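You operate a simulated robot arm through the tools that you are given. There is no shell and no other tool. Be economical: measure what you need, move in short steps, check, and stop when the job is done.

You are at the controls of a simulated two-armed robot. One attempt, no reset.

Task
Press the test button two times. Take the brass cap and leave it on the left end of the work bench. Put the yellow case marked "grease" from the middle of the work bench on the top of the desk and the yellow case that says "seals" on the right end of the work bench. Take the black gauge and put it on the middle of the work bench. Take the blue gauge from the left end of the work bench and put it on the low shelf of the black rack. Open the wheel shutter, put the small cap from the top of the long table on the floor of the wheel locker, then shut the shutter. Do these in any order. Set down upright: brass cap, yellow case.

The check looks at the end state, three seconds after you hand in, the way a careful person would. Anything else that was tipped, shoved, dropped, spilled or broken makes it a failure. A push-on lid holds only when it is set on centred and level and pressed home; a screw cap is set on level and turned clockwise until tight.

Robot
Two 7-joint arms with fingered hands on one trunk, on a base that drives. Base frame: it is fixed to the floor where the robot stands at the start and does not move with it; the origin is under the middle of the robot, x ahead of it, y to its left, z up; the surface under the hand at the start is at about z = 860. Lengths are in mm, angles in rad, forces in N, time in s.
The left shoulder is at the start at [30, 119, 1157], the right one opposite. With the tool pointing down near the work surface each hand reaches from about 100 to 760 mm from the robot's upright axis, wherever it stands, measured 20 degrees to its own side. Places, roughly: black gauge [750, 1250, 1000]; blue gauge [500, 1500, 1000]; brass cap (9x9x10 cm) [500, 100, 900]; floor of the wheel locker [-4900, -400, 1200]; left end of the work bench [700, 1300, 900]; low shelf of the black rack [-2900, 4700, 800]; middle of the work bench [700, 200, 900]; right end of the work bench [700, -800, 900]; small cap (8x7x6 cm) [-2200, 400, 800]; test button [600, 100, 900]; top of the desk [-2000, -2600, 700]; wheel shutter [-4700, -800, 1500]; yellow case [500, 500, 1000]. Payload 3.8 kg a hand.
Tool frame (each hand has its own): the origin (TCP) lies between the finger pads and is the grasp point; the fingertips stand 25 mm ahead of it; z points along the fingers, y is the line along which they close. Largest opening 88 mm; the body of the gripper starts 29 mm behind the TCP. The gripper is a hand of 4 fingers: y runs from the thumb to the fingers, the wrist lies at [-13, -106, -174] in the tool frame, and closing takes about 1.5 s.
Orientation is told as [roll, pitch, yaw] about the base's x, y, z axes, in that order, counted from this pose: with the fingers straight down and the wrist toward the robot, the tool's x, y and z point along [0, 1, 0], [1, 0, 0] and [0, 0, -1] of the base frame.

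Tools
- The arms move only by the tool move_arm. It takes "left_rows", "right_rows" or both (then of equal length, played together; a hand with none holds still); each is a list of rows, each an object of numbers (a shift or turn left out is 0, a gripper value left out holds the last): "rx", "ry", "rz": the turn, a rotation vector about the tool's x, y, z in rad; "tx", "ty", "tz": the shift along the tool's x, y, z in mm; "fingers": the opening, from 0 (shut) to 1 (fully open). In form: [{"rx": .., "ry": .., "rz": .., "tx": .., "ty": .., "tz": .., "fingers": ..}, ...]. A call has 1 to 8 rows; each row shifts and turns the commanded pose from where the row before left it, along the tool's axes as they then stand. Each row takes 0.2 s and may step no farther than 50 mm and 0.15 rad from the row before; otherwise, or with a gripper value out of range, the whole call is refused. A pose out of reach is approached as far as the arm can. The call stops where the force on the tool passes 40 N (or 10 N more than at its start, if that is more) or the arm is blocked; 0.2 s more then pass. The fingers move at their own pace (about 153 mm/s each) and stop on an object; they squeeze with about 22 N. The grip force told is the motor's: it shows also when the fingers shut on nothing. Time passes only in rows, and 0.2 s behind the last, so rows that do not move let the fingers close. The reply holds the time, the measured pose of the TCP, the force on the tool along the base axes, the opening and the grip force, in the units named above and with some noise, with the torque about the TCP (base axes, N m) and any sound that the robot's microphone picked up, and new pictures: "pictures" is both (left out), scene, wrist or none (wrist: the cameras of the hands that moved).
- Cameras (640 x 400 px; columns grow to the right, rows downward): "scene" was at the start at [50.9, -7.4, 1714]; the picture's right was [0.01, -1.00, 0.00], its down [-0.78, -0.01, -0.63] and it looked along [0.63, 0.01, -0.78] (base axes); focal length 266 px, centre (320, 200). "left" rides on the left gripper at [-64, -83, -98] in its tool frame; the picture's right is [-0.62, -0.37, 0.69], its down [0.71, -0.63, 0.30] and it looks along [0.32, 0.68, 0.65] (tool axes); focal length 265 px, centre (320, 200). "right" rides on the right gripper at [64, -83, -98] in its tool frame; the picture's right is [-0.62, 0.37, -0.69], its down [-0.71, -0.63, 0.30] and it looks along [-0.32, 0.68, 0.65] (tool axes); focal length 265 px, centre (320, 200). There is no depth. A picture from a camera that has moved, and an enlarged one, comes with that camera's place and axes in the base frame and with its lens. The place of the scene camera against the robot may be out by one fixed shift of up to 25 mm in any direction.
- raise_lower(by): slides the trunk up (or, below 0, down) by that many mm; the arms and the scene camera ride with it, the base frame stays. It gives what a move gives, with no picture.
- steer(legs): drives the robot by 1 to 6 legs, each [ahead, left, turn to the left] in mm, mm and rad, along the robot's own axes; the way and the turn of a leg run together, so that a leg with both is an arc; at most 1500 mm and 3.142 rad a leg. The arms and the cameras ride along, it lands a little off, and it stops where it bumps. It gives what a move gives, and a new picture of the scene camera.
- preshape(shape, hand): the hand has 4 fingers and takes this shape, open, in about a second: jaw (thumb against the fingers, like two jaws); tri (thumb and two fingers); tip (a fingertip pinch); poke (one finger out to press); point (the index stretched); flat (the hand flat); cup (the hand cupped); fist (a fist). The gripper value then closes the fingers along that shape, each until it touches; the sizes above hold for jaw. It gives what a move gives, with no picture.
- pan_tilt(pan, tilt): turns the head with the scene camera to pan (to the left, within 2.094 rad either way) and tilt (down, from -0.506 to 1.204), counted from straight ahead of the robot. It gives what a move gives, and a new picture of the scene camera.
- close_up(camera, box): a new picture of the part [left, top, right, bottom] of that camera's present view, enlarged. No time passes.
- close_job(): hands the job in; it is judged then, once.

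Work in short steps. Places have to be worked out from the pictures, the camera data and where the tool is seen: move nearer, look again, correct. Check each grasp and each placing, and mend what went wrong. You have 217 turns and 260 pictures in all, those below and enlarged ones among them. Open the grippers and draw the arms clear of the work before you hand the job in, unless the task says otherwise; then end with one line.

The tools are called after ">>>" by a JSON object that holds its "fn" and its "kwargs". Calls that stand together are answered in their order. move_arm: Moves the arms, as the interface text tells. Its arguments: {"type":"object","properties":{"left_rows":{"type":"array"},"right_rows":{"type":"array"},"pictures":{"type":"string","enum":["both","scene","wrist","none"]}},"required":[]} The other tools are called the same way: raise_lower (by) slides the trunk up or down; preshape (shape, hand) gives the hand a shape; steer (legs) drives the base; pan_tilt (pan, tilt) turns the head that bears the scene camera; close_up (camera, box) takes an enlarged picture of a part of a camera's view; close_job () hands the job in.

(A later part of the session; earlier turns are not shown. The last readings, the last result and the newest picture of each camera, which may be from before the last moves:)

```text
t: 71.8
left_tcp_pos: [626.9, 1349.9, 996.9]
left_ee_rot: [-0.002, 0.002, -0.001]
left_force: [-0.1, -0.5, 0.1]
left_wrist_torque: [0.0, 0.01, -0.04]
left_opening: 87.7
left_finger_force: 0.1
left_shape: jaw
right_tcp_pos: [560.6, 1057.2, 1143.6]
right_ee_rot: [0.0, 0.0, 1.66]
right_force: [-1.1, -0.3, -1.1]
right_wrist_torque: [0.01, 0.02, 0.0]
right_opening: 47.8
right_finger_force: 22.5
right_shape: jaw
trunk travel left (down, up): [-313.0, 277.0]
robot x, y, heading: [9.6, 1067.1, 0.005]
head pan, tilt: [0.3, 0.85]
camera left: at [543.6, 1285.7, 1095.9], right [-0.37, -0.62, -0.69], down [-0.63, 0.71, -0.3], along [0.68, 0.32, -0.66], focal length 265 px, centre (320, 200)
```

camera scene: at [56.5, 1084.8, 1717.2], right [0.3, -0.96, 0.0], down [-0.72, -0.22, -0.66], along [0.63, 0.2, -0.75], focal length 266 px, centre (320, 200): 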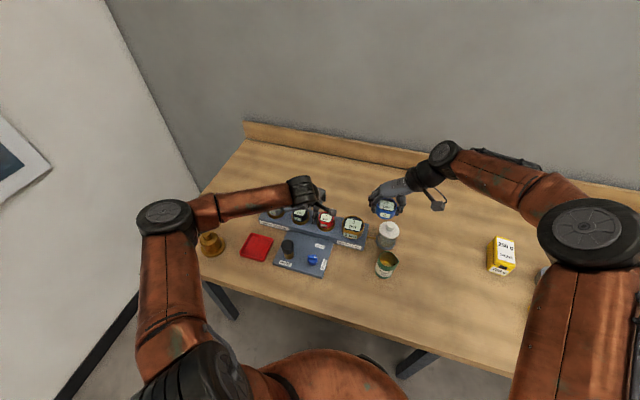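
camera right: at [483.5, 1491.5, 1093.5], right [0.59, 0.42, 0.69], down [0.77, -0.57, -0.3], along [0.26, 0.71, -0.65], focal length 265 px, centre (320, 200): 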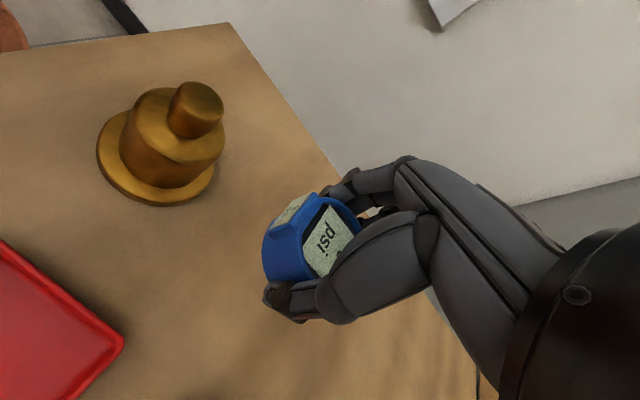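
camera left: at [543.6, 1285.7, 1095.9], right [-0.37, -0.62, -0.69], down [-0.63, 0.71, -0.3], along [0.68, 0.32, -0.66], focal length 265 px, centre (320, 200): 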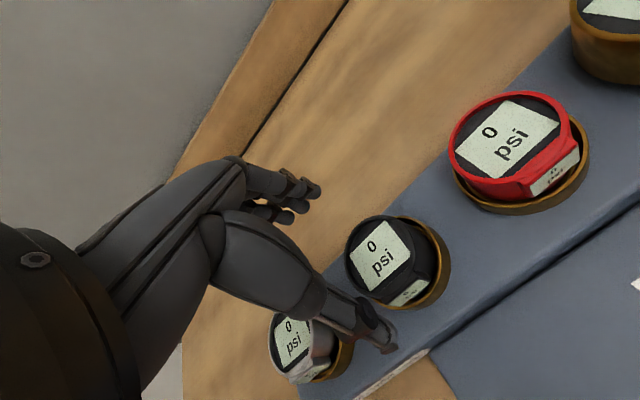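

Aligned (gauge ≈(629,1348), face z≈924). Descend to TCP z≈931 so fingertips stay just above the ring, then close.

>>> {"fn": "move_arm", "kwargs": {"left_rows": [{"ty": 2, "tz": 30}, {"tz": 25}, {"tz": 11}, {"fingers": 0}, {}, {}, {}, {}], "pictures": "wrist"}}

```text
t: 73.6
left_tcp_pos: [618.5, 1350.1, 933.8]
left_ee_rot: [-0.003, 0.001, -0.002]
left_force: [-0.2, -0.5, 0.8]
left_wrist_torque: [-0.03, -0.01, 0.09]
left_opening: 60.6
left_finger_force: 21.8
left_shape: jaw
left hand out of reach, approached as far as the arm can: row 2, 3
right_tcp_pos: [562.0, 1056.0, 1144.0]
right_ee_rot: [-0.001, -0.002, 1.66]
right_force: [0.9, 0.0, -1.6]
right_wrist_torque: [-0.02, 0.0, 0.0]
right_opening: 48.2
right_finger_force: 22.0
right_shape: jaw
trunk travel left (down, up): [-313.0, 277.0]
robot x, y, heading: [8.0, 1073.1, -0.0]
head pan, tilt: [0.3, 0.85]
camera left: at [535.7, 1286.7, 1033.7], right [-0.37, -0.62, -0.69], down [-0.63, 0.71, -0.3], along [0.68, 0.32, -0.66], focal length 265 px, centre (320, 200)
```

left: 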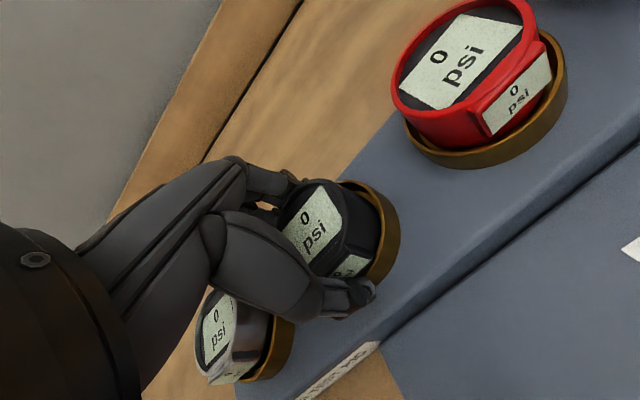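

Closed at 60.6 mm. Lift slowly 40 mm and check.

>>> {"fn": "move_arm", "kwargs": {"left_rows": [{"tz": -8}, {"tz": -10}, {"tz": -12}, {"tz": -15}], "pictures": "wrist"}}

```text
t: 74.6
left_tcp_pos: [616.0, 1352.6, 981.4]
left_ee_rot: [-0.002, 0.001, 0.0]
left_force: [0.7, -0.3, -1.7]
left_wrist_torque: [0.0, -0.02, 0.03]
left_opening: 52.8
left_finger_force: 22.0
left_shape: jaw
right_tcp_pos: [561.2, 1056.1, 1145.1]
right_ee_rot: [-0.001, -0.001, 1.661]
right_force: [0.1, -0.4, -0.6]
right_wrist_torque: [0.02, 0.02, -0.03]
right_opening: 47.9
right_finger_force: 22.5
right_shape: jaw
trunk travel left (down, up): [-313.0, 277.0]
robot x, y, heading: [7.3, 1073.0, 0.001]
head pan, tilt: [0.3, 0.85]
camera left: at [533.5, 1288.7, 1080.5], right [-0.37, -0.62, -0.69], down [-0.63, 0.71, -0.3], along [0.68, 0.32, -0.66], focal length 265 px, centre (320, 200)
```

left: 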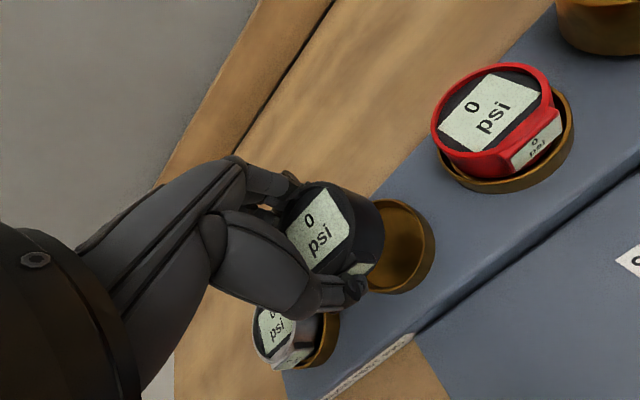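

The black gauge is out. Raise it and drive right to the middle of the bench.

>>> {"fn": "move_arm", "kwargs": {"left_rows": [{"tz": -40, "ty": -20}, {"tz": -40, "ty": -40}, {"tz": -40, "ty": -40}, {"ty": -40}], "pictures": "none"}}

>>> {"fn": "steer", "kwargs": {"legs": [[0, -1170, 0]]}}

>>> {"fn": "pan_tilt", "kwargs": {"pan": 0.15, "tilt": 0.95}}

```text
refused: row 2 steps farther than a row can; nothing moved
```

```text
t: 77.2
left_tcp_pos: [615.9, 1012.5, 984.1]
left_ee_rot: [0.019, -0.002, 0.017]
left_force: [1.0, -1.0, 0.0]
left_wrist_torque: [0.06, 0.0, 0.02]
left_opening: 45.5
left_finger_force: 22.4
left_shape: jaw
right_tcp_pos: [557.5, 705.4, 1143.9]
right_ee_rot: [0.003, -0.003, 1.663]
right_force: [-0.9, -1.0, -1.1]
right_wrist_torque: [0.03, -0.01, 0.0]
right_opening: 48.0
right_finger_force: 21.9
right_shape: jaw
trunk travel left (down, up): [-313.0, 277.0]
robot x, y, heading: [3.1, 721.7, -0.002]
head pan, tilt: [0.3, 0.85]
heard: snap
stopped in leg 1: the force on the tool passed its limit at 50 N (the readings are from after the stop); the commanded pose is now the measured one
camera scene: at [54.1, 731.2, 1717.2], right [0.3, -0.95, 0.0], down [-0.72, -0.22, -0.66], along [0.63, 0.2, -0.75], focal length 266 px, centre (320, 200)
```

scene: 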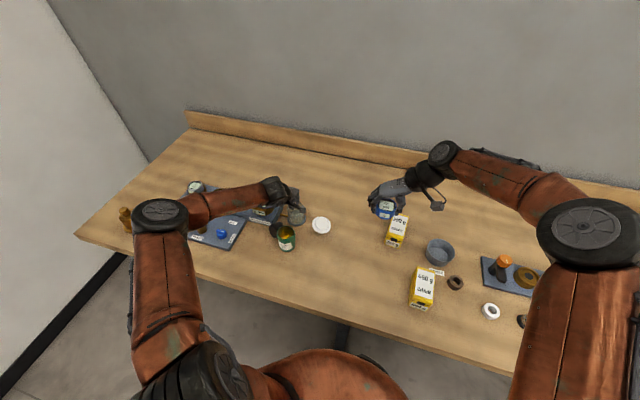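

```text
t: 78.0
left_tcp_pos: [617.3, 1017.2, 981.7]
left_ee_rot: [0.019, 0.001, 0.019]
left_force: [-0.1, -0.2, 0.0]
left_wrist_torque: [0.03, 0.0, 0.05]
left_opening: 45.3
left_finger_force: 21.7
left_shape: jaw
right_tcp_pos: [559.5, 710.1, 1144.0]
right_ee_rot: [0.001, -0.001, 1.663]
right_force: [-1.0, -0.3, -2.2]
right_wrist_torque: [0.01, 0.02, 0.03]
right_opening: 47.9
right_finger_force: 21.9
right_shape: jaw
trunk travel left (down, up): [-313.0, 277.0]
robot x, y, heading: [6.0, 724.4, 0.004]
head pan, tilt: [0.15, 0.949]
camera scene: at [53.1, 724.2, 1709.7], right [0.15, -0.99, 0.0], down [-0.8, -0.12, -0.58], along [0.58, 0.09, -0.81], focal length 266 px, centre (320, 200)
```

scene: 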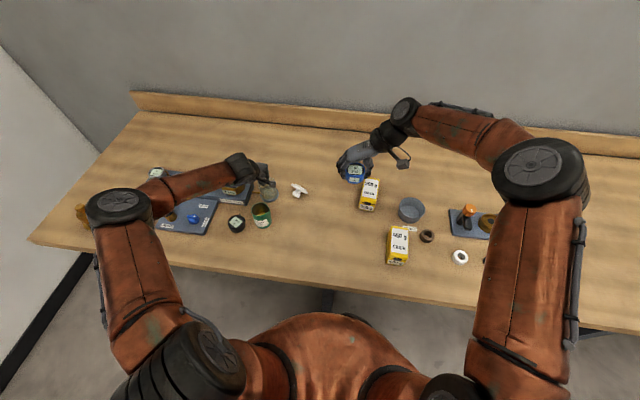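

The raise was refused (step too large) and the drive swept the low hand into things — I must assess the damage.

>>> {"fn": "close_up", "kwargs": {"camera": "scene", "box": [130, 140, 330, 265]}}

>>> {"fn": "close_up", "kwargs": {"camera": "left", "box": [0, 0, 640, 400]}}

```text
3.20 times, centred on (230, 202) of scene
camera zoom: at [53.1, 724.2, 1709.7], right [0.15, -0.99, 0.0], down [-0.8, -0.12, -0.58], along [0.58, 0.09, -0.81], focal length 852 px, centre (608, 192)
```

zoom: 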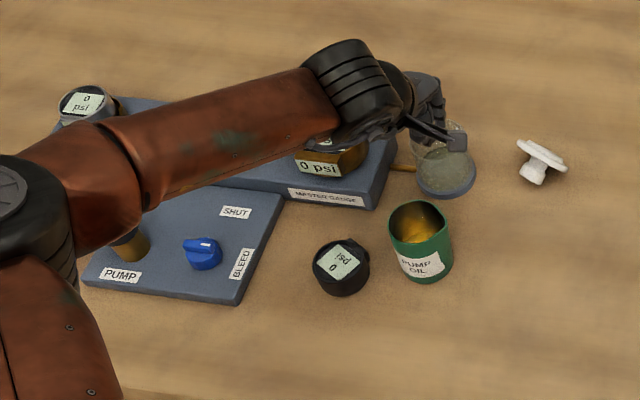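

```text
1.00 times, centred on (320, 200) of left (not enlarged: the box is as wide or as high as the picture)
camera zoom: at [534.7, 949.2, 1080.1], right [-0.36, -0.61, -0.7], down [-0.64, 0.71, -0.29], along [0.68, 0.35, -0.65], focal length 265 px, centre (320, 200)
```

zoom: 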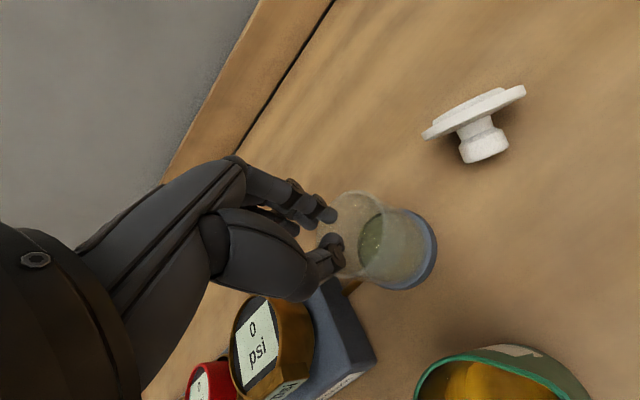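

Jar lid is off, black gauge dropped upright on the bench, jar and cup seem unmoved. Zoom in on what the left fingers touch.

>>> {"fn": "close_up", "kwargs": {"camera": "left", "box": [220, 120, 480, 300]}}

```text
2.22 times, centred on (350, 210) of left
camera zoom: at [534.7, 949.2, 1080.1], right [-0.36, -0.61, -0.7], down [-0.64, 0.71, -0.29], along [0.68, 0.35, -0.65], focal length 590 px, centre (253, 178)
```

zoom: 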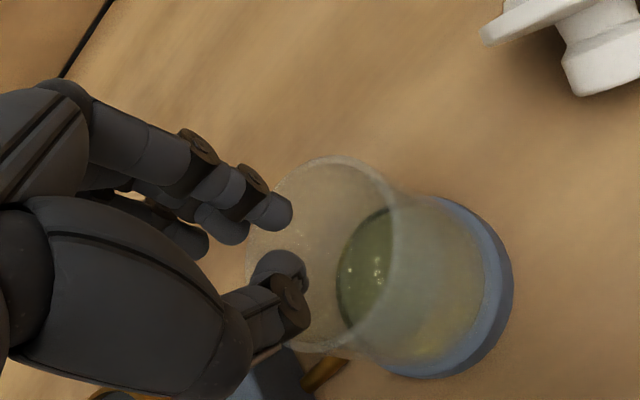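

Fingers are empty and just above the jar rim. Raise straight up and open.

>>> {"fn": "move_arm", "kwargs": {"left_rows": [{"tz": -30}, {"tz": -40}, {"tz": -40}, {"tz": -40, "fingers": 1}, {}, {}, {}], "pictures": "both"}}

```text
t: 79.5
left_tcp_pos: [616.4, 1013.7, 1131.7]
left_ee_rot: [0.018, 0.0, 0.018]
left_force: [-0.5, 0.7, 0.5]
left_wrist_torque: [0.0, -0.01, 0.02]
left_opening: 87.5
left_finger_force: 0.1
left_shape: jaw
right_tcp_pos: [558.4, 711.1, 1143.2]
right_ee_rot: [0.002, -0.001, 1.665]
right_force: [0.5, -0.3, -2.0]
right_wrist_torque: [-0.01, 0.03, -0.01]
right_opening: 47.9
right_finger_force: 22.1
right_shape: jaw
trunk travel left (down, up): [-313.0, 277.0]
robot x, y, heading: [2.6, 717.8, 0.001]
head pan, tilt: [0.15, 0.949]
camera scene: at [52.6, 724.7, 1709.7], right [0.15, -0.99, 0.0], down [-0.8, -0.12, -0.58], along [0.58, 0.09, -0.81], focal length 266 px, centre (320, 200)
camera left: at [534.3, 947.1, 1229.3], right [-0.36, -0.62, -0.7], down [-0.64, 0.71, -0.29], along [0.68, 0.35, -0.65], focal length 265 px, centre (320, 200)
```

scene: 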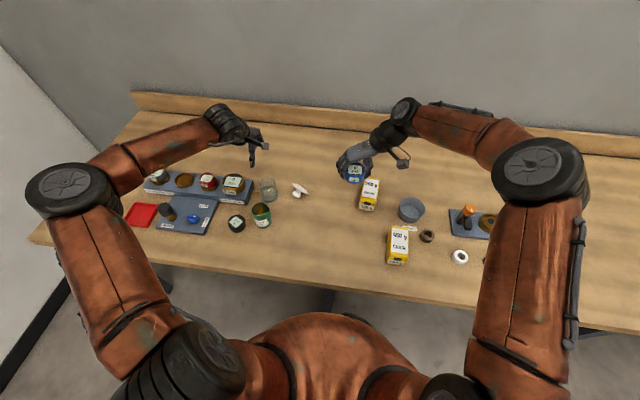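
left: 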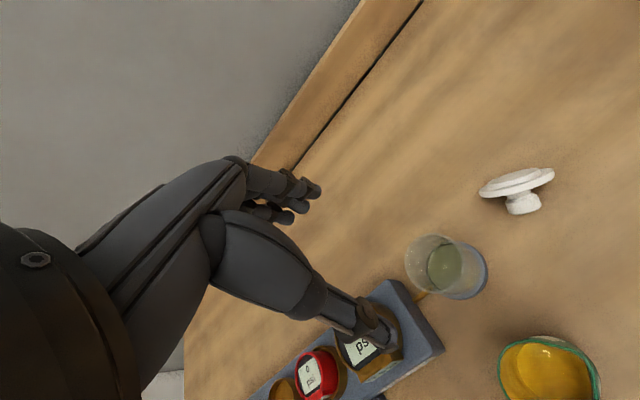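

>>> {"fn": "close_up", "kwargs": {"camera": "scene", "box": [120, 150, 320, 250]}}

>>> {"fn": "close_up", "kwargs": {"camera": "left", "box": [390, 140, 610, 310]}}

```text
3.20 times, centred on (220, 200) of scene
camera zoom: at [52.6, 724.7, 1709.7], right [0.15, -0.99, 0.0], down [-0.8, -0.12, -0.58], along [0.58, 0.09, -0.81], focal length 852 px, centre (640, 200)
```

zoom: 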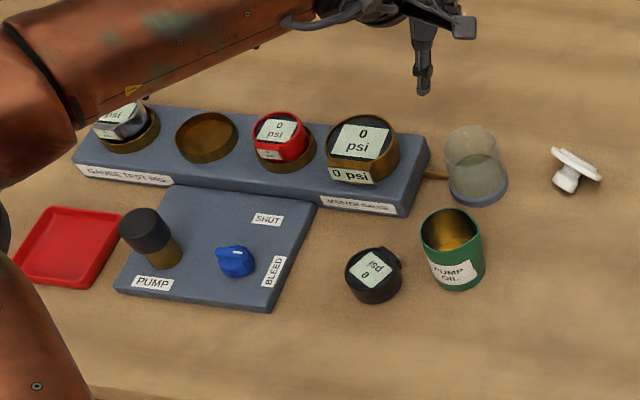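

```text
2.35 times, centred on (500, 225) of left
camera zoom: at [534.3, 947.1, 1229.3], right [-0.36, -0.62, -0.7], down [-0.64, 0.71, -0.29], along [0.68, 0.35, -0.65], focal length 624 px, centre (-104, 141)
```

zoom: 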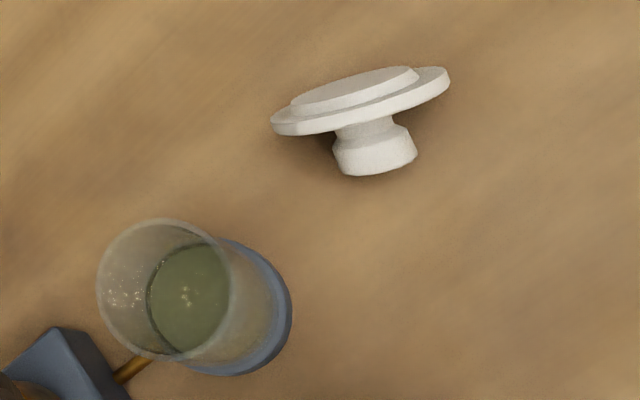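

Jar stands with its fluid; its push-on lid lies inverted, leaning on its knob at ≈(668,902). I'll mend that: first check how far the base could go forward under the bench.

>>> {"fn": "pan_tilt", "kwargs": {"pan": 0.0, "tilt": 1.2}}

```text
t: 80.3
left_tcp_pos: [615.9, 1015.9, 1131.1]
left_ee_rot: [0.018, 0.0, 0.019]
left_force: [-0.2, -0.4, 0.4]
left_wrist_torque: [0.0, 0.05, -0.01]
left_opening: 88.0
left_finger_force: 0.1
left_shape: jaw
right_tcp_pos: [558.8, 711.7, 1145.0]
right_ee_rot: [0.001, -0.002, 1.665]
right_force: [-0.8, -0.1, -1.9]
right_wrist_torque: [-0.01, 0.0, 0.01]
right_opening: 48.0
right_finger_force: 21.9
right_shape: jaw
trunk travel left (down, up): [-313.0, 277.0]
robot x, y, heading: [4.1, 721.8, 0.003]
head pan, tilt: [0.0, 1.201]
camera scene: at [36.6, 713.8, 1693.6], right [0.0, -1.0, 0.0], down [-0.93, 0.0, -0.36], along [0.36, 0.0, -0.93], focal length 266 px, centre (320, 200)
```

scene: 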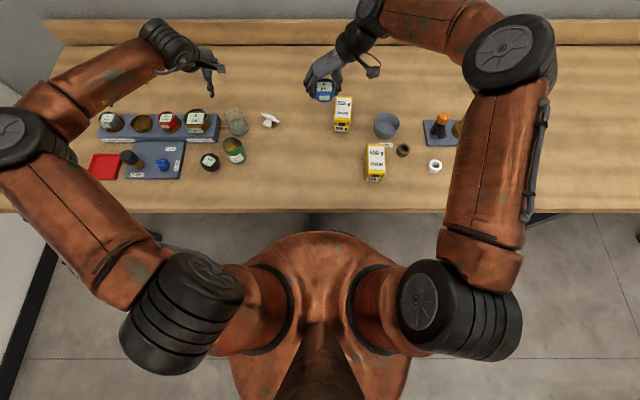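

Torso front is ~155 mm short of the bench edge, so I can go 90 mm forward. Shift forward 90 and right 80 (both hands are high).

>>> {"fn": "steer", "kwargs": {"legs": [[90, -80, 0]]}}

>>> {"fn": "pan_tilt", "kwargs": {"pan": 0.4, "tilt": 1.0}}

>>> {"fn": "close_up", "kwargs": {"camera": "left", "box": [0, 0, 640, 400]}}

```text
t: 81.5
left_tcp_pos: [707.2, 936.3, 1130.5]
left_ee_rot: [0.018, 0.001, 0.018]
left_force: [-0.6, -0.3, 0.3]
left_wrist_torque: [-0.01, 0.01, 0.03]
left_opening: 87.7
left_finger_force: 0.0
left_shape: jaw
right_tcp_pos: [649.8, 631.1, 1143.8]
right_ee_rot: [0.002, -0.001, 1.665]
right_force: [-0.2, 0.0, -1.3]
right_wrist_torque: [-0.02, 0.01, 0.01]
right_opening: 48.0
right_finger_force: 22.4
right_shape: jaw
trunk travel left (down, up): [-313.0, 277.0]
robot x, y, heading: [93.7, 642.7, -0.002]
head pan, tilt: [0.0, 1.201]
camera scene: at [126.9, 635.2, 1693.5], right [0.0, -1.0, 0.0], down [-0.93, 0.0, -0.36], along [0.36, 0.0, -0.93], focal length 266 px, centre (320, 200)
```

scene: 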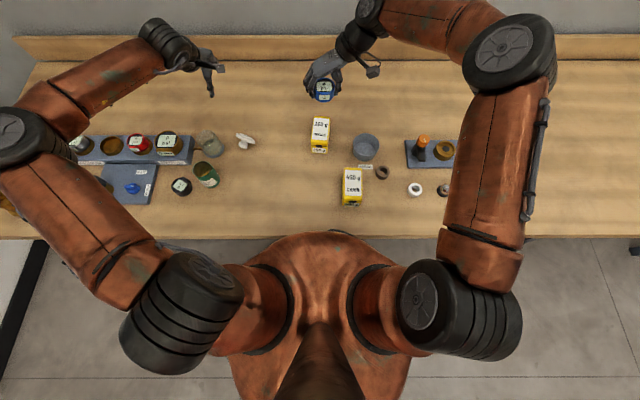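

```text
t: 82.4
left_tcp_pos: [705.9, 935.0, 1131.6]
left_ee_rot: [0.016, 0.001, 0.018]
left_force: [-0.2, 0.4, -0.2]
left_wrist_torque: [0.01, 0.02, -0.06]
left_opening: 87.5
left_finger_force: 0.0
left_shape: jaw
right_tcp_pos: [647.6, 632.1, 1145.3]
right_ee_rot: [0.0, -0.003, 1.662]
right_force: [1.0, -0.2, -1.7]
right_wrist_torque: [0.0, 0.01, 0.03]
right_opening: 48.1
right_finger_force: 21.4
right_shape: jaw
trunk travel left (down, up): [-313.0, 277.0]
robot x, y, heading: [89.4, 642.6, -0.0]
head pan, tilt: [0.4, 1.0]
camera scene: at [134.1, 663.1, 1706.1], right [0.39, -0.92, 0.0], down [-0.78, -0.33, -0.54], along [0.5, 0.21, -0.84], focal length 266 px, centre (320, 200)
```

scene: 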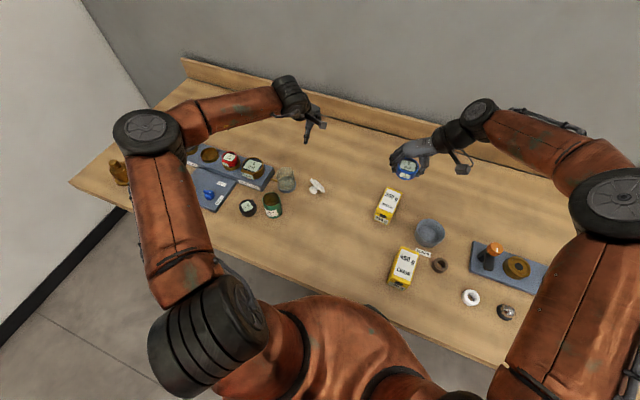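

```text
1.00 times, centred on (320, 200) of left (not enlarged: the box is as wide or as high as the picture)
camera zoom: at [624.1, 868.5, 1229.3], right [-0.36, -0.61, -0.7], down [-0.64, 0.71, -0.29], along [0.68, 0.35, -0.65], focal length 265 px, centre (320, 200)
```

zoom: 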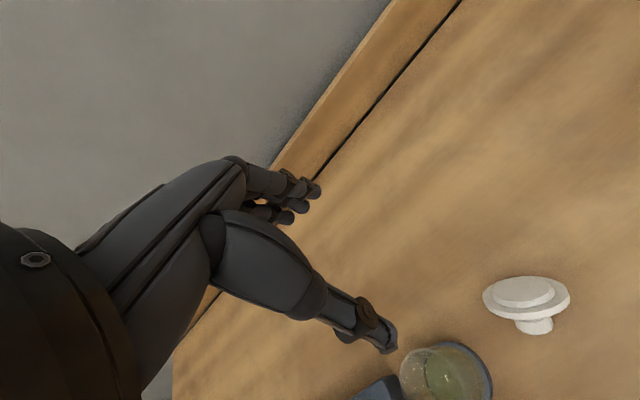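

>>> {"fn": "close_up", "kwargs": {"camera": "scene", "box": [260, 150, 360, 212]}}

>>> {"fn": "close_up", "kwargs": {"camera": "left", "box": [440, 240, 600, 340]}}

```text
6.40 times, centred on (310, 181) of scene
camera zoom: at [134.1, 663.1, 1706.1], right [0.39, -0.92, 0.0], down [-0.78, -0.33, -0.54], along [0.5, 0.21, -0.84], focal length 1705 px, centre (384, 322)
```

zoom: 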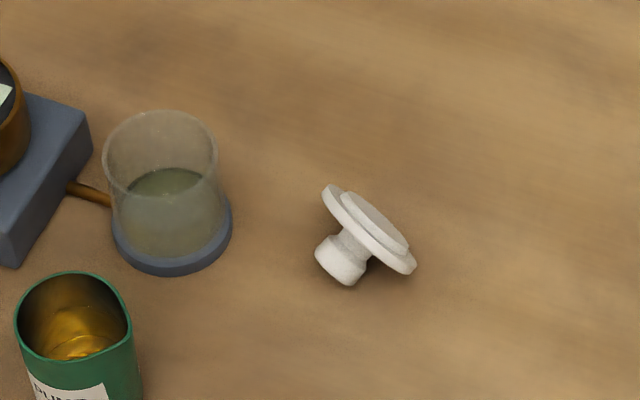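

```text
4.00 times, centred on (520, 290) of left
camera zoom: at [624.1, 868.5, 1229.3], right [-0.36, -0.61, -0.7], down [-0.64, 0.71, -0.29], along [0.68, 0.35, -0.65], focal length 1062 px, centre (-480, -160)
```

zoom: 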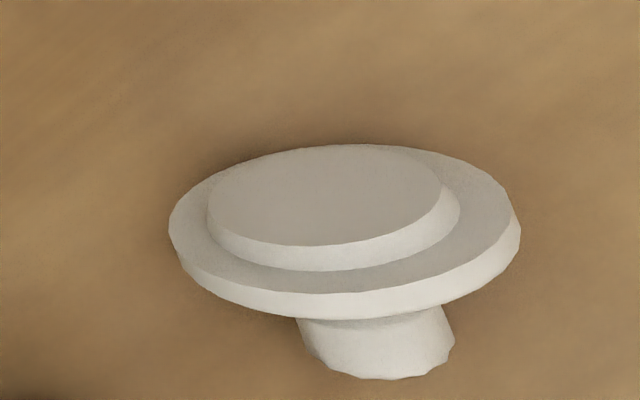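

Lid geometry: disc centre ≈(669,901,895), inclined ~51°, knob toward (-0.78,+0.62). I'll squeeze it with the left hand, tool down, yaw −0.67 so that closing erects the disc. First position above.

>>> {"fn": "move_arm", "kwargs": {"left_rows": [{"rz": 0.138}, {"rz": 0.138}, {"rz": 0.138}, {"rz": 0.138}, {"rz": 0.138}, {"tx": -25, "ty": -11, "tz": 35}, {"tx": -24.4, "ty": -11, "tz": 35}, {"tz": 40}], "pictures": "both"}}

>>> {"fn": "close_up", "kwargs": {"camera": "scene", "box": [250, 130, 370, 205]}}

```text
t: 84.2
left_tcp_pos: [601.3, 831.9, 1011.6]
left_ee_rot: [0.027, 0.006, -0.552]
left_force: [-0.4, 0.1, -0.7]
left_wrist_torque: [0.03, 0.0, -0.01]
left_opening: 87.7
left_finger_force: 0.0
left_shape: jaw
left hand out of reach, approached as far as the arm can: row 3, 4, 5
right_tcp_pos: [650.0, 631.2, 1144.6]
right_ee_rot: [0.002, 0.0, 1.663]
right_force: [-0.6, -0.5, -0.8]
right_wrist_torque: [-0.02, 0.01, -0.01]
right_opening: 48.0
right_finger_force: 21.9
right_shape: jaw
trunk travel left (down, up): [-313.0, 277.0]
robot x, y, heading: [94.2, 639.5, -0.002]
head pan, tilt: [0.4, 1.0]
camera scene: at [135.3, 662.8, 1706.1], right [0.39, -0.92, 0.0], down [-0.78, -0.33, -0.54], along [0.5, 0.21, -0.84], focal length 266 px, centre (320, 200)
camera left: at [496.4, 818.5, 1110.0], right [-0.63, -0.32, -0.71], down [-0.16, 0.95, -0.28], along [0.76, -0.06, -0.65], focal length 265 px, centre (320, 200)
```

scene: 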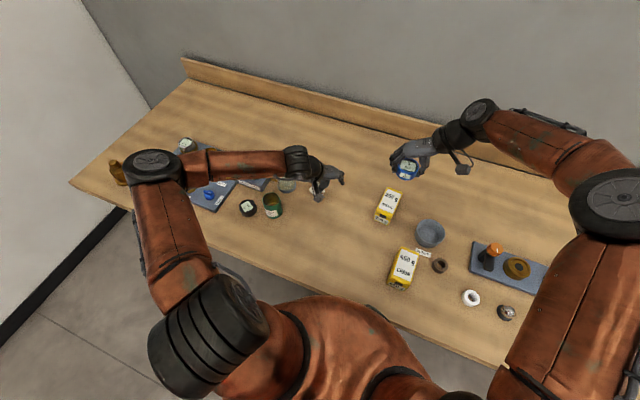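
left: 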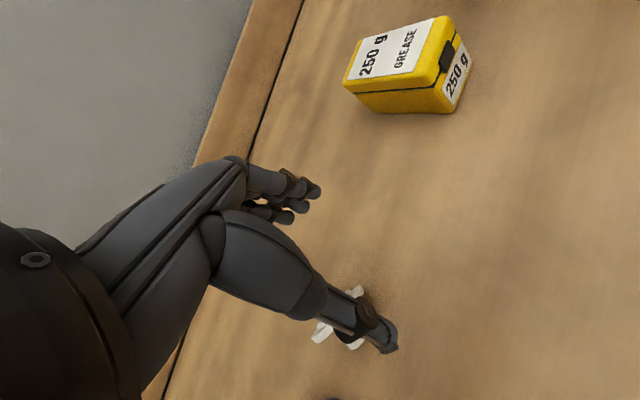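

```text
5.33 times, centred on (310, 168) of scene
camera zoom: at [135.3, 662.8, 1706.1], right [0.39, -0.92, 0.0], down [-0.78, -0.33, -0.54], along [0.5, 0.21, -0.84], focal length 1421 px, centre (373, 373)
```

zoom: 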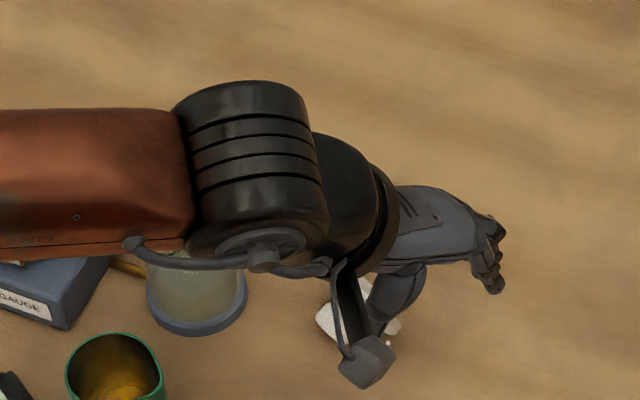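

Hand landed short; move it the remaining (57,78) mm with the final yaw.

>>> {"fn": "move_arm", "kwargs": {"left_rows": [{"rz": 0.118}, {"tx": 32, "ty": -1}, {"tx": 32, "ty": -1}, {"tx": 32, "ty": -1}], "pictures": "both"}}

```text
t: 85.2
left_tcp_pos: [620.0, 859.2, 1016.6]
left_ee_rot: [0.03, 0.011, -0.669]
left_force: [-0.8, -0.4, -0.2]
left_wrist_torque: [0.0, 0.01, 0.01]
left_opening: 87.8
left_finger_force: 0.0
left_shape: jaw
left hand out of reach, approached as far as the arm can: row 3, 4
right_tcp_pos: [648.6, 632.4, 1144.7]
right_ee_rot: [0.002, -0.001, 1.663]
right_force: [0.4, 0.6, -2.6]
right_wrist_torque: [-0.02, 0.02, 0.01]
right_opening: 47.9
right_finger_force: 21.9
right_shape: jaw
trunk travel left (down, up): [-313.0, 277.0]
robot x, y, heading: [94.0, 644.9, 0.002]
head pan, tilt: [0.4, 1.0]
camera scene: at [134.8, 663.1, 1706.1], right [0.39, -0.92, 0.0], down [-0.78, -0.33, -0.54], along [0.5, 0.21, -0.84], focal length 266 px, centre (320, 200)
camera left: at [514.7, 858.4, 1114.2], right [-0.67, -0.24, -0.71], down [-0.05, 0.96, -0.28], along [0.74, -0.15, -0.65], focal length 265 px, centre (320, 200)
```

scene: 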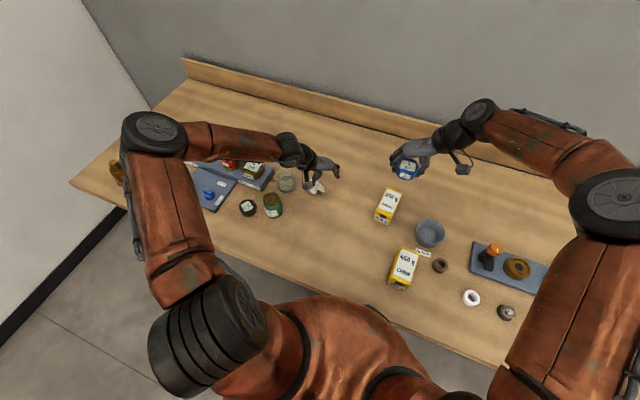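
left: 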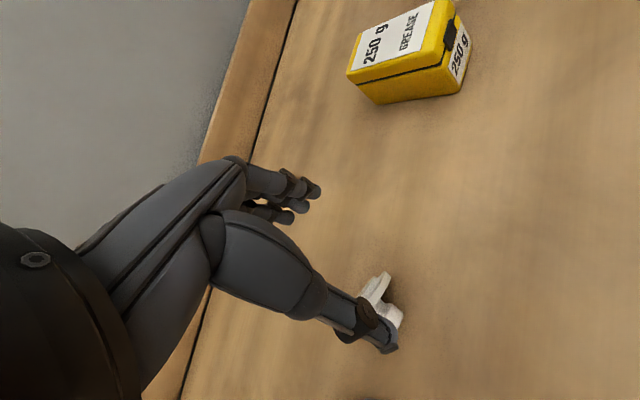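

Reach is the limit with this yaw, so move the base instead: 37 forward, 51 left.

>>> {"fn": "steer", "kwargs": {"legs": [[37, 51, 0]]}}

>>> {"fn": "close_up", "kwargs": {"camera": "left", "box": [240, 160, 480, 360]}}

```text
t: 86.2
left_tcp_pos: [659.5, 912.9, 1014.1]
left_ee_rot: [0.027, 0.011, -0.668]
left_force: [0.2, 0.5, -0.8]
left_wrist_torque: [-0.01, 0.03, -0.02]
left_opening: 87.7
left_finger_force: 0.1
left_shape: jaw
right_tcp_pos: [687.9, 686.3, 1143.3]
right_ee_rot: [0.004, 0.002, 1.664]
right_force: [-0.3, 1.0, -1.9]
right_wrist_torque: [-0.03, 0.05, -0.02]
right_opening: 48.0
right_finger_force: 22.3
right_shape: jaw
trunk travel left (down, up): [-313.0, 277.0]
robot x, y, heading: [133.9, 696.2, -0.001]
head pan, tilt: [0.4, 1.0]
camera scene: at [174.4, 718.4, 1705.9], right [0.39, -0.92, 0.0], down [-0.78, -0.33, -0.54], along [0.5, 0.21, -0.84], focal length 266 px, centre (320, 200)
```

scene: 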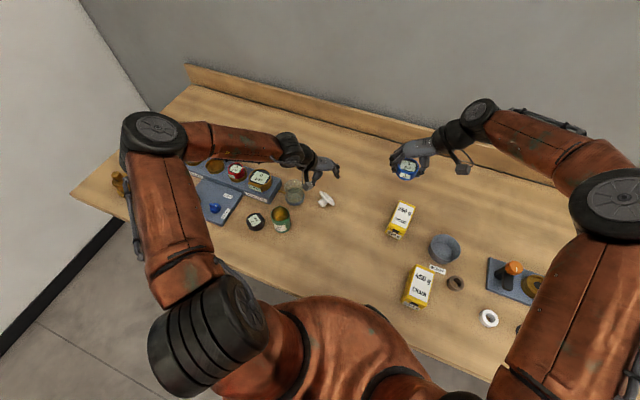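

```text
2.00 times, centred on (360, 260) of left
camera zoom: at [553.5, 911.9, 1113.1], right [-0.67, -0.24, -0.7], down [-0.05, 0.96, -0.28], along [0.74, -0.15, -0.65], focal length 531 px, centre (240, 80)
```

zoom: 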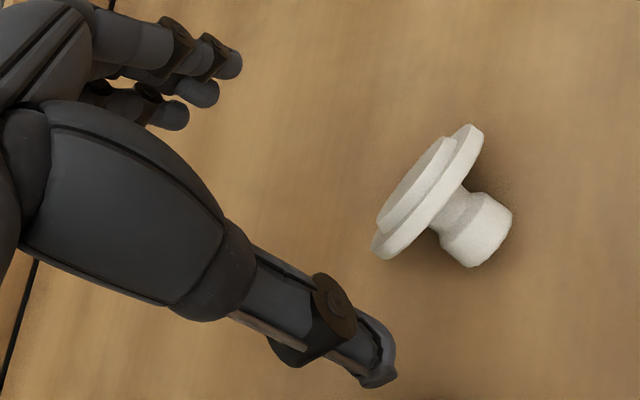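

The lid lies centred between the jaws along its axis. Descend to z≈912 with open fingers.

>>> {"fn": "move_arm", "kwargs": {"left_rows": [{"tz": 30}, {"tz": 30}, {"tz": 25}, {"tz": 17}], "pictures": "wrist"}}

>>> {"fn": "close_up", "kwargs": {"camera": "scene", "box": [270, 140, 390, 215]}}

```text
t: 87.2
left_tcp_pos: [660.8, 913.4, 913.0]
left_ee_rot: [0.027, 0.008, -0.669]
left_force: [-0.1, -0.5, 0.0]
left_wrist_torque: [0.0, -0.02, 0.0]
left_opening: 87.8
left_finger_force: 0.0
left_shape: jaw
right_tcp_pos: [687.1, 684.1, 1143.7]
right_ee_rot: [0.001, -0.001, 1.664]
right_force: [-0.1, 1.3, -0.9]
right_wrist_torque: [-0.01, 0.01, -0.03]
right_opening: 48.1
right_finger_force: 22.0
right_shape: jaw
trunk travel left (down, up): [-313.0, 277.0]
robot x, y, heading: [131.6, 699.0, -0.002]
head pan, tilt: [0.4, 1.0]
camera left: at [555.3, 911.7, 1011.3], right [-0.67, -0.24, -0.71], down [-0.05, 0.96, -0.28], along [0.74, -0.15, -0.65], focal length 265 px, centre (320, 200)
```

left: 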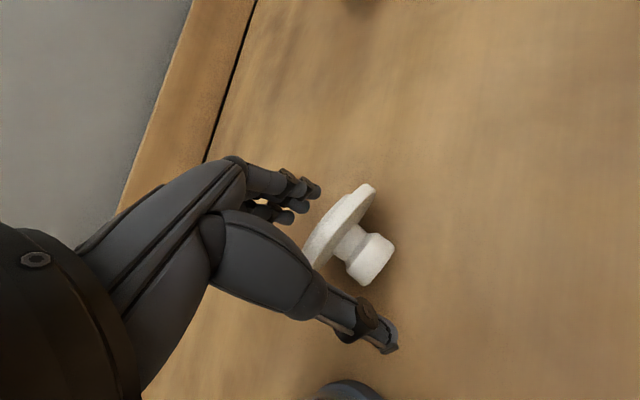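

```text
5.33 times, centred on (330, 178) of scene
camera zoom: at [172.6, 715.1, 1706.1], right [0.39, -0.92, 0.0], down [-0.78, -0.33, -0.54], along [0.5, 0.21, -0.84], focal length 1421 px, centre (267, 320)
```

zoom: 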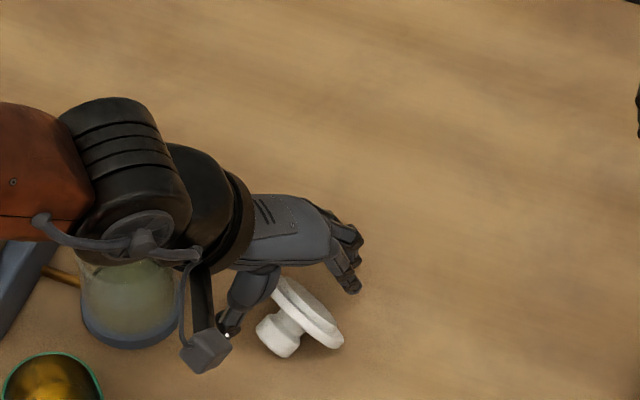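

Well placed (about 5 mm off sideways). Nudge −5 in x-tool, then close and look.

>>> {"fn": "move_arm", "kwargs": {"left_rows": [{"tx": -5}, {"fingers": 0}, {}, {}, {}, {}, {}], "pictures": "wrist"}}

>>> {"fn": "close_up", "kwargs": {"camera": "scene", "box": [270, 140, 390, 215]}}

```text
t: 88.8
left_tcp_pos: [655.7, 906.9, 917.6]
left_ee_rot: [0.03, 0.004, -0.668]
left_force: [0.5, -0.8, 27.6]
left_wrist_torque: [0.29, 0.16, -0.03]
left_opening: 23.3
left_finger_force: 22.2
left_shape: jaw
right_tcp_pos: [683.9, 683.5, 1145.1]
right_ee_rot: [-0.003, -0.001, 1.663]
right_force: [-0.4, 0.2, -1.7]
right_wrist_torque: [-0.01, 0.02, 0.0]
right_opening: 48.0
right_finger_force: 22.1
right_shape: jaw
trunk travel left (down, up): [-313.0, 277.0]
robot x, y, heading: [130.8, 695.8, -0.002]
head pan, tilt: [0.4, 1.0]
camera left: at [550.3, 906.4, 1014.4], right [-0.66, -0.24, -0.71], down [-0.05, 0.96, -0.28], along [0.75, -0.15, -0.65], focal length 265 px, centre (320, 200)
```

left: 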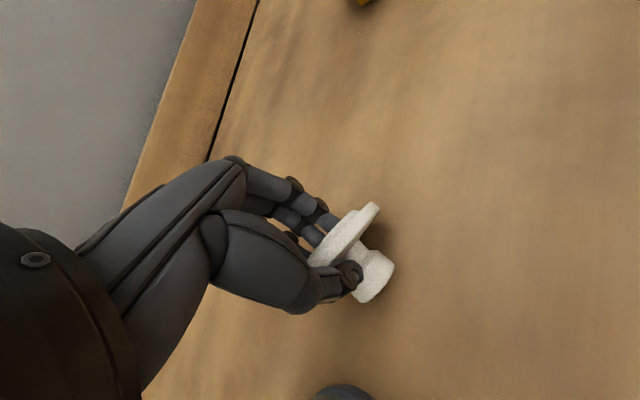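

```text
5.33 times, centred on (330, 178) of scene
camera zoom: at [168.9, 713.1, 1706.4], right [0.39, -0.92, 0.0], down [-0.77, -0.33, -0.54], along [0.5, 0.21, -0.84], focal length 1421 px, centre (267, 320)
```

zoom: 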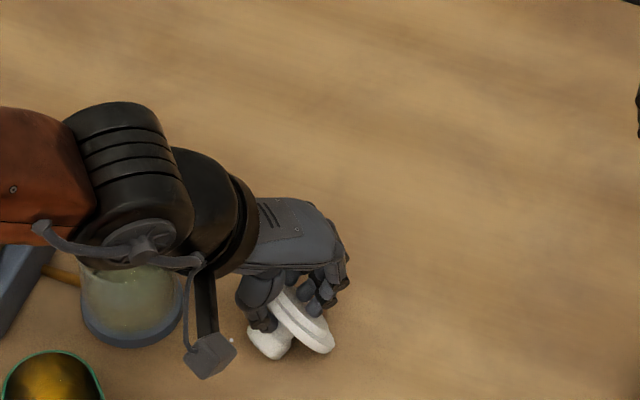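

It pinches the disc's upper half (23 mm). Lift 60 mm and look.

>>> {"fn": "move_arm", "kwargs": {"left_rows": [{"tz": -15}, {"tz": -25}, {"tz": -30}, {"tz": -30}], "pictures": "wrist"}}

>>> {"fn": "close_up", "kwargs": {"camera": "scene", "box": [270, 140, 390, 215]}}

```text
t: 89.8
left_tcp_pos: [655.2, 910.1, 1014.2]
left_ee_rot: [0.029, 0.01, -0.668]
left_force: [0.5, -0.2, 0.0]
left_wrist_torque: [-0.03, 0.01, 0.02]
left_opening: 21.0
left_finger_force: 21.7
left_shape: jaw
right_tcp_pos: [684.7, 682.9, 1144.2]
right_ee_rot: [0.001, 0.0, 1.664]
right_force: [-0.1, -0.4, -1.0]
right_wrist_torque: [0.02, -0.01, 0.02]
right_opening: 48.0
right_finger_force: 22.1
right_shape: jaw
trunk travel left (down, up): [-313.0, 277.0]
robot x, y, heading: [133.4, 694.7, -0.003]
head pan, tilt: [0.4, 1.0]
camera left: at [548.5, 907.7, 1112.9], right [-0.67, -0.24, -0.71], down [-0.05, 0.96, -0.28], along [0.74, -0.15, -0.65], focal length 265 px, centre (320, 200)
```

left: 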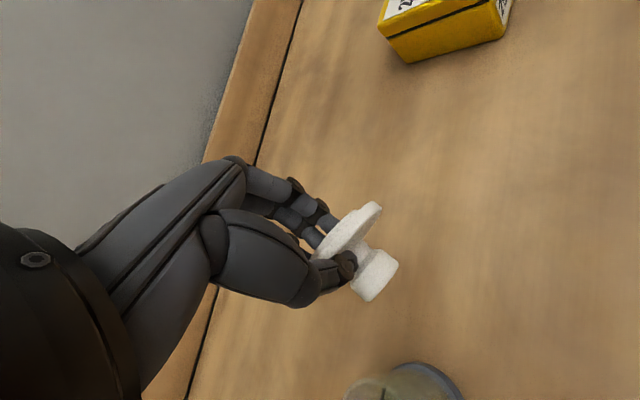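

```text
5.33 times, centred on (330, 178) of scene
camera zoom: at [170.7, 714.3, 1706.1], right [0.39, -0.92, 0.0], down [-0.78, -0.33, -0.54], along [0.5, 0.21, -0.84], focal length 1421 px, centre (267, 320)
```

zoom: 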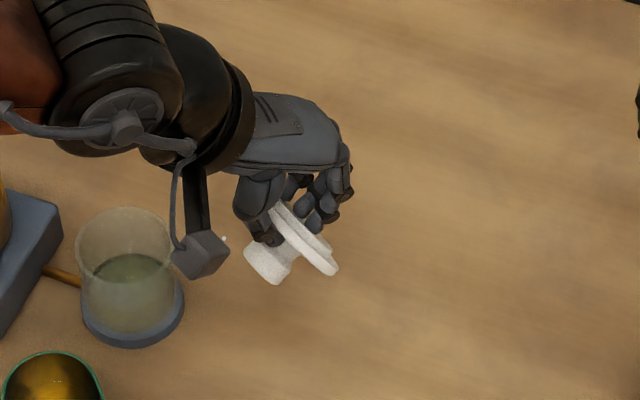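

Lid is held (knob pointing ~40° below horizontal). Pull it back to open space, then roll about tool x to bring the knob upward.

>>> {"fn": "move_arm", "kwargs": {"left_rows": [{"tx": -33, "ty": -10, "tz": -22}, {"tx": -33, "ty": -10, "tz": -22}, {"tx": -33, "ty": -10, "tz": -22}, {"rx": 0.15}, {"rx": 0.15}, {"rx": 0.15}, {"rx": 0.15}, {"rx": 0.15}], "pictures": "both"}}

```text
t: 91.6
left_tcp_pos: [541.7, 878.8, 1075.0]
left_ee_rot: [0.038, 0.76, -0.643]
left_force: [0.1, -0.8, -0.7]
left_wrist_torque: [-0.04, -0.01, -0.01]
left_opening: 20.3
left_finger_force: 22.1
left_shape: jaw
left hand out of reach, approached as far as the arm can: row 7, 8
right_tcp_pos: [686.2, 684.1, 1146.1]
right_ee_rot: [-0.001, -0.001, 1.664]
right_force: [0.0, 0.3, -2.2]
right_wrist_torque: [-0.02, 0.04, 0.02]
right_opening: 47.6
right_finger_force: 21.9
right_shape: jaw
trunk travel left (down, up): [-313.0, 277.0]
robot x, y, heading: [133.2, 696.9, -0.003]
head pan, tilt: [0.4, 1.0]
camera scene: at [171.1, 714.8, 1706.1], right [0.39, -0.92, 0.0], down [-0.78, -0.33, -0.54], along [0.5, 0.21, -0.84], focal length 266 px, centre (320, 200)
camera left: at [507.1, 821.2, 1202.6], right [-0.96, -0.02, -0.27], down [-0.08, 0.97, 0.23], along [0.25, 0.25, -0.94], focal length 265 px, centre (320, 200)
```

scene: 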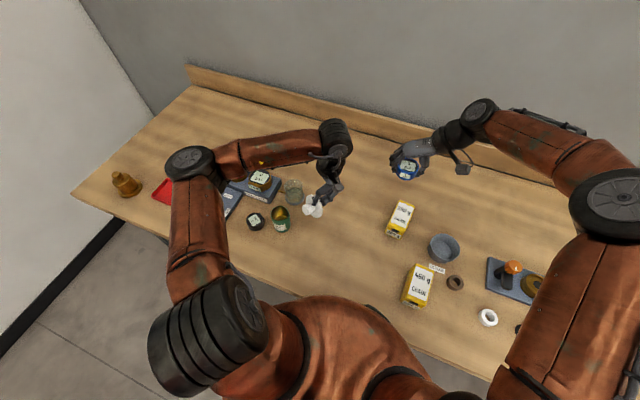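
left: 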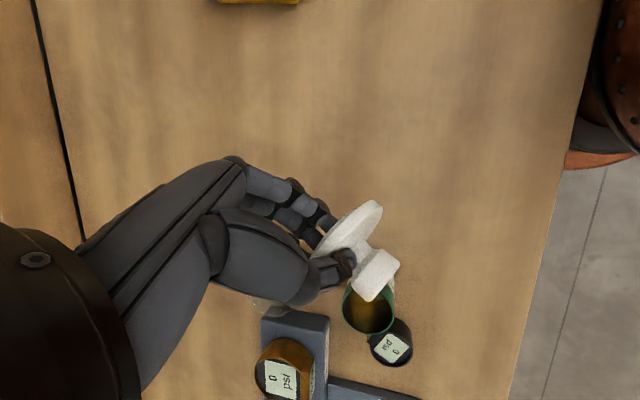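

Knob is now about horizontal. Bring the hand closer to the body and continue the roll.

>>> {"fn": "move_arm", "kwargs": {"left_rows": [{"tx": -30, "ty": -4, "tz": 17}, {"tx": -30, "ty": -4, "tz": 17}, {"rx": 0.12}, {"rx": 0.12}, {"rx": 0.12}, {"rx": 0.12}], "pictures": "both"}}

```text
t: 93.0
left_tcp_pos: [445.1, 914.6, 1056.1]
left_ee_rot: [0.083, 1.24, -0.589]
left_force: [-0.6, -0.8, 0.1]
left_wrist_torque: [-0.03, -0.02, 0.01]
left_opening: 20.1
left_finger_force: 21.8
left_shape: jaw
left hand out of reach, approached as far as the arm can: row 3, 4, 5, 6
right_tcp_pos: [685.4, 682.9, 1144.9]
right_ee_rot: [-0.001, -0.002, 1.663]
right_force: [0.0, 0.7, -0.4]
right_wrist_torque: [0.01, 0.0, 0.0]
right_opening: 47.8
right_finger_force: 22.2
right_shape: jaw
trunk travel left (down, up): [-313.0, 277.0]
robot x, y, heading: [134.9, 697.8, -0.0]
head pan, tilt: [0.4, 1.0]
camera scene: at [171.5, 714.7, 1706.1], right [0.39, -0.92, 0.0], down [-0.78, -0.33, -0.54], along [0.5, 0.21, -0.84], focal length 266 px, centre (320, 200)
camera left: at [455.5, 821.1, 1166.7], right [-0.99, -0.01, 0.11], down [0.05, 0.85, 0.52], along [-0.1, 0.52, -0.85], focal length 265 px, centre (320, 200)
```

scene: 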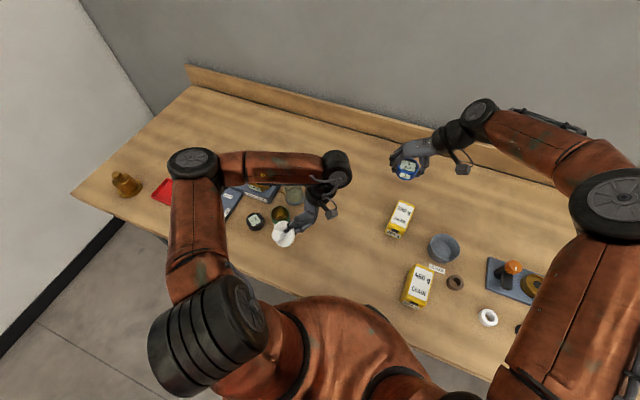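
left: 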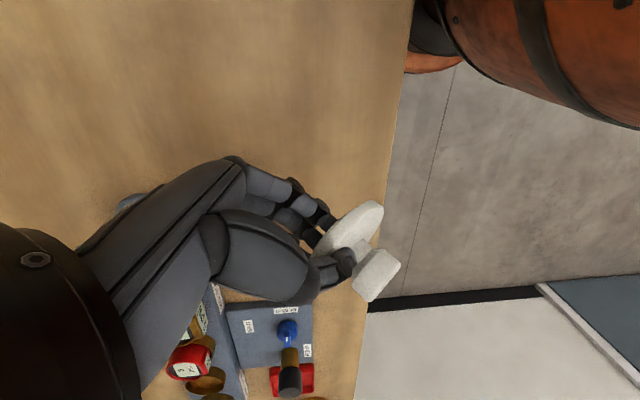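

Excellent: 71° tilt reached; knob now ~30° above horizontal. Try a bit more roll.

>>> {"fn": "move_arm", "kwargs": {"left_rows": [{"rx": 0.15}, {"rx": 0.15}], "pictures": "none"}}

>>> {"fn": "close_up", "kwargs": {"camera": "scene", "box": [220, 160, 380, 260]}}

```text
t: 93.6
left_tcp_pos: [396.9, 967.0, 1045.4]
left_ee_rot: [0.714, 1.529, 0.043]
left_force: [-0.3, -0.4, -0.5]
left_wrist_torque: [-0.03, 0.01, -0.01]
left_opening: 20.1
left_finger_force: 21.9
left_shape: jaw
left hand out of reach, approached as far as the arm can: row 1, 2
right_tcp_pos: [684.9, 683.6, 1145.0]
right_ee_rot: [0.0, -0.002, 1.662]
right_force: [0.7, -0.8, -1.7]
right_wrist_torque: [-0.01, -0.01, -0.01]
right_opening: 47.9
right_finger_force: 21.8
right_shape: jaw
trunk travel left (down, up): [-313.0, 277.0]
robot x, y, heading: [130.2, 696.2, -0.001]
head pan, tilt: [0.4, 1.0]
```

```text
4.00 times, centred on (300, 210) of scene
camera zoom: at [171.5, 714.8, 1706.1], right [0.39, -0.92, 0.0], down [-0.78, -0.33, -0.54], along [0.5, 0.21, -0.84], focal length 1066 px, centre (400, 160)
```

zoom: 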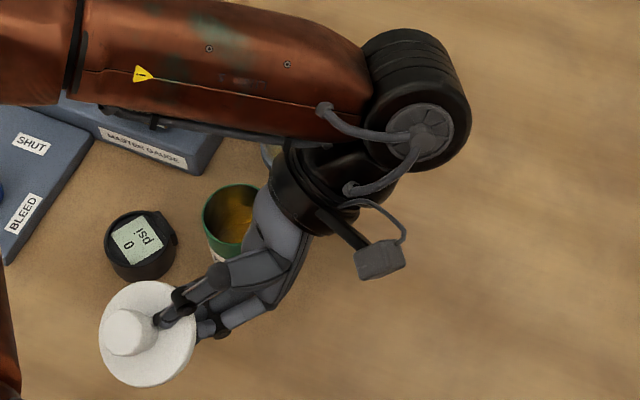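

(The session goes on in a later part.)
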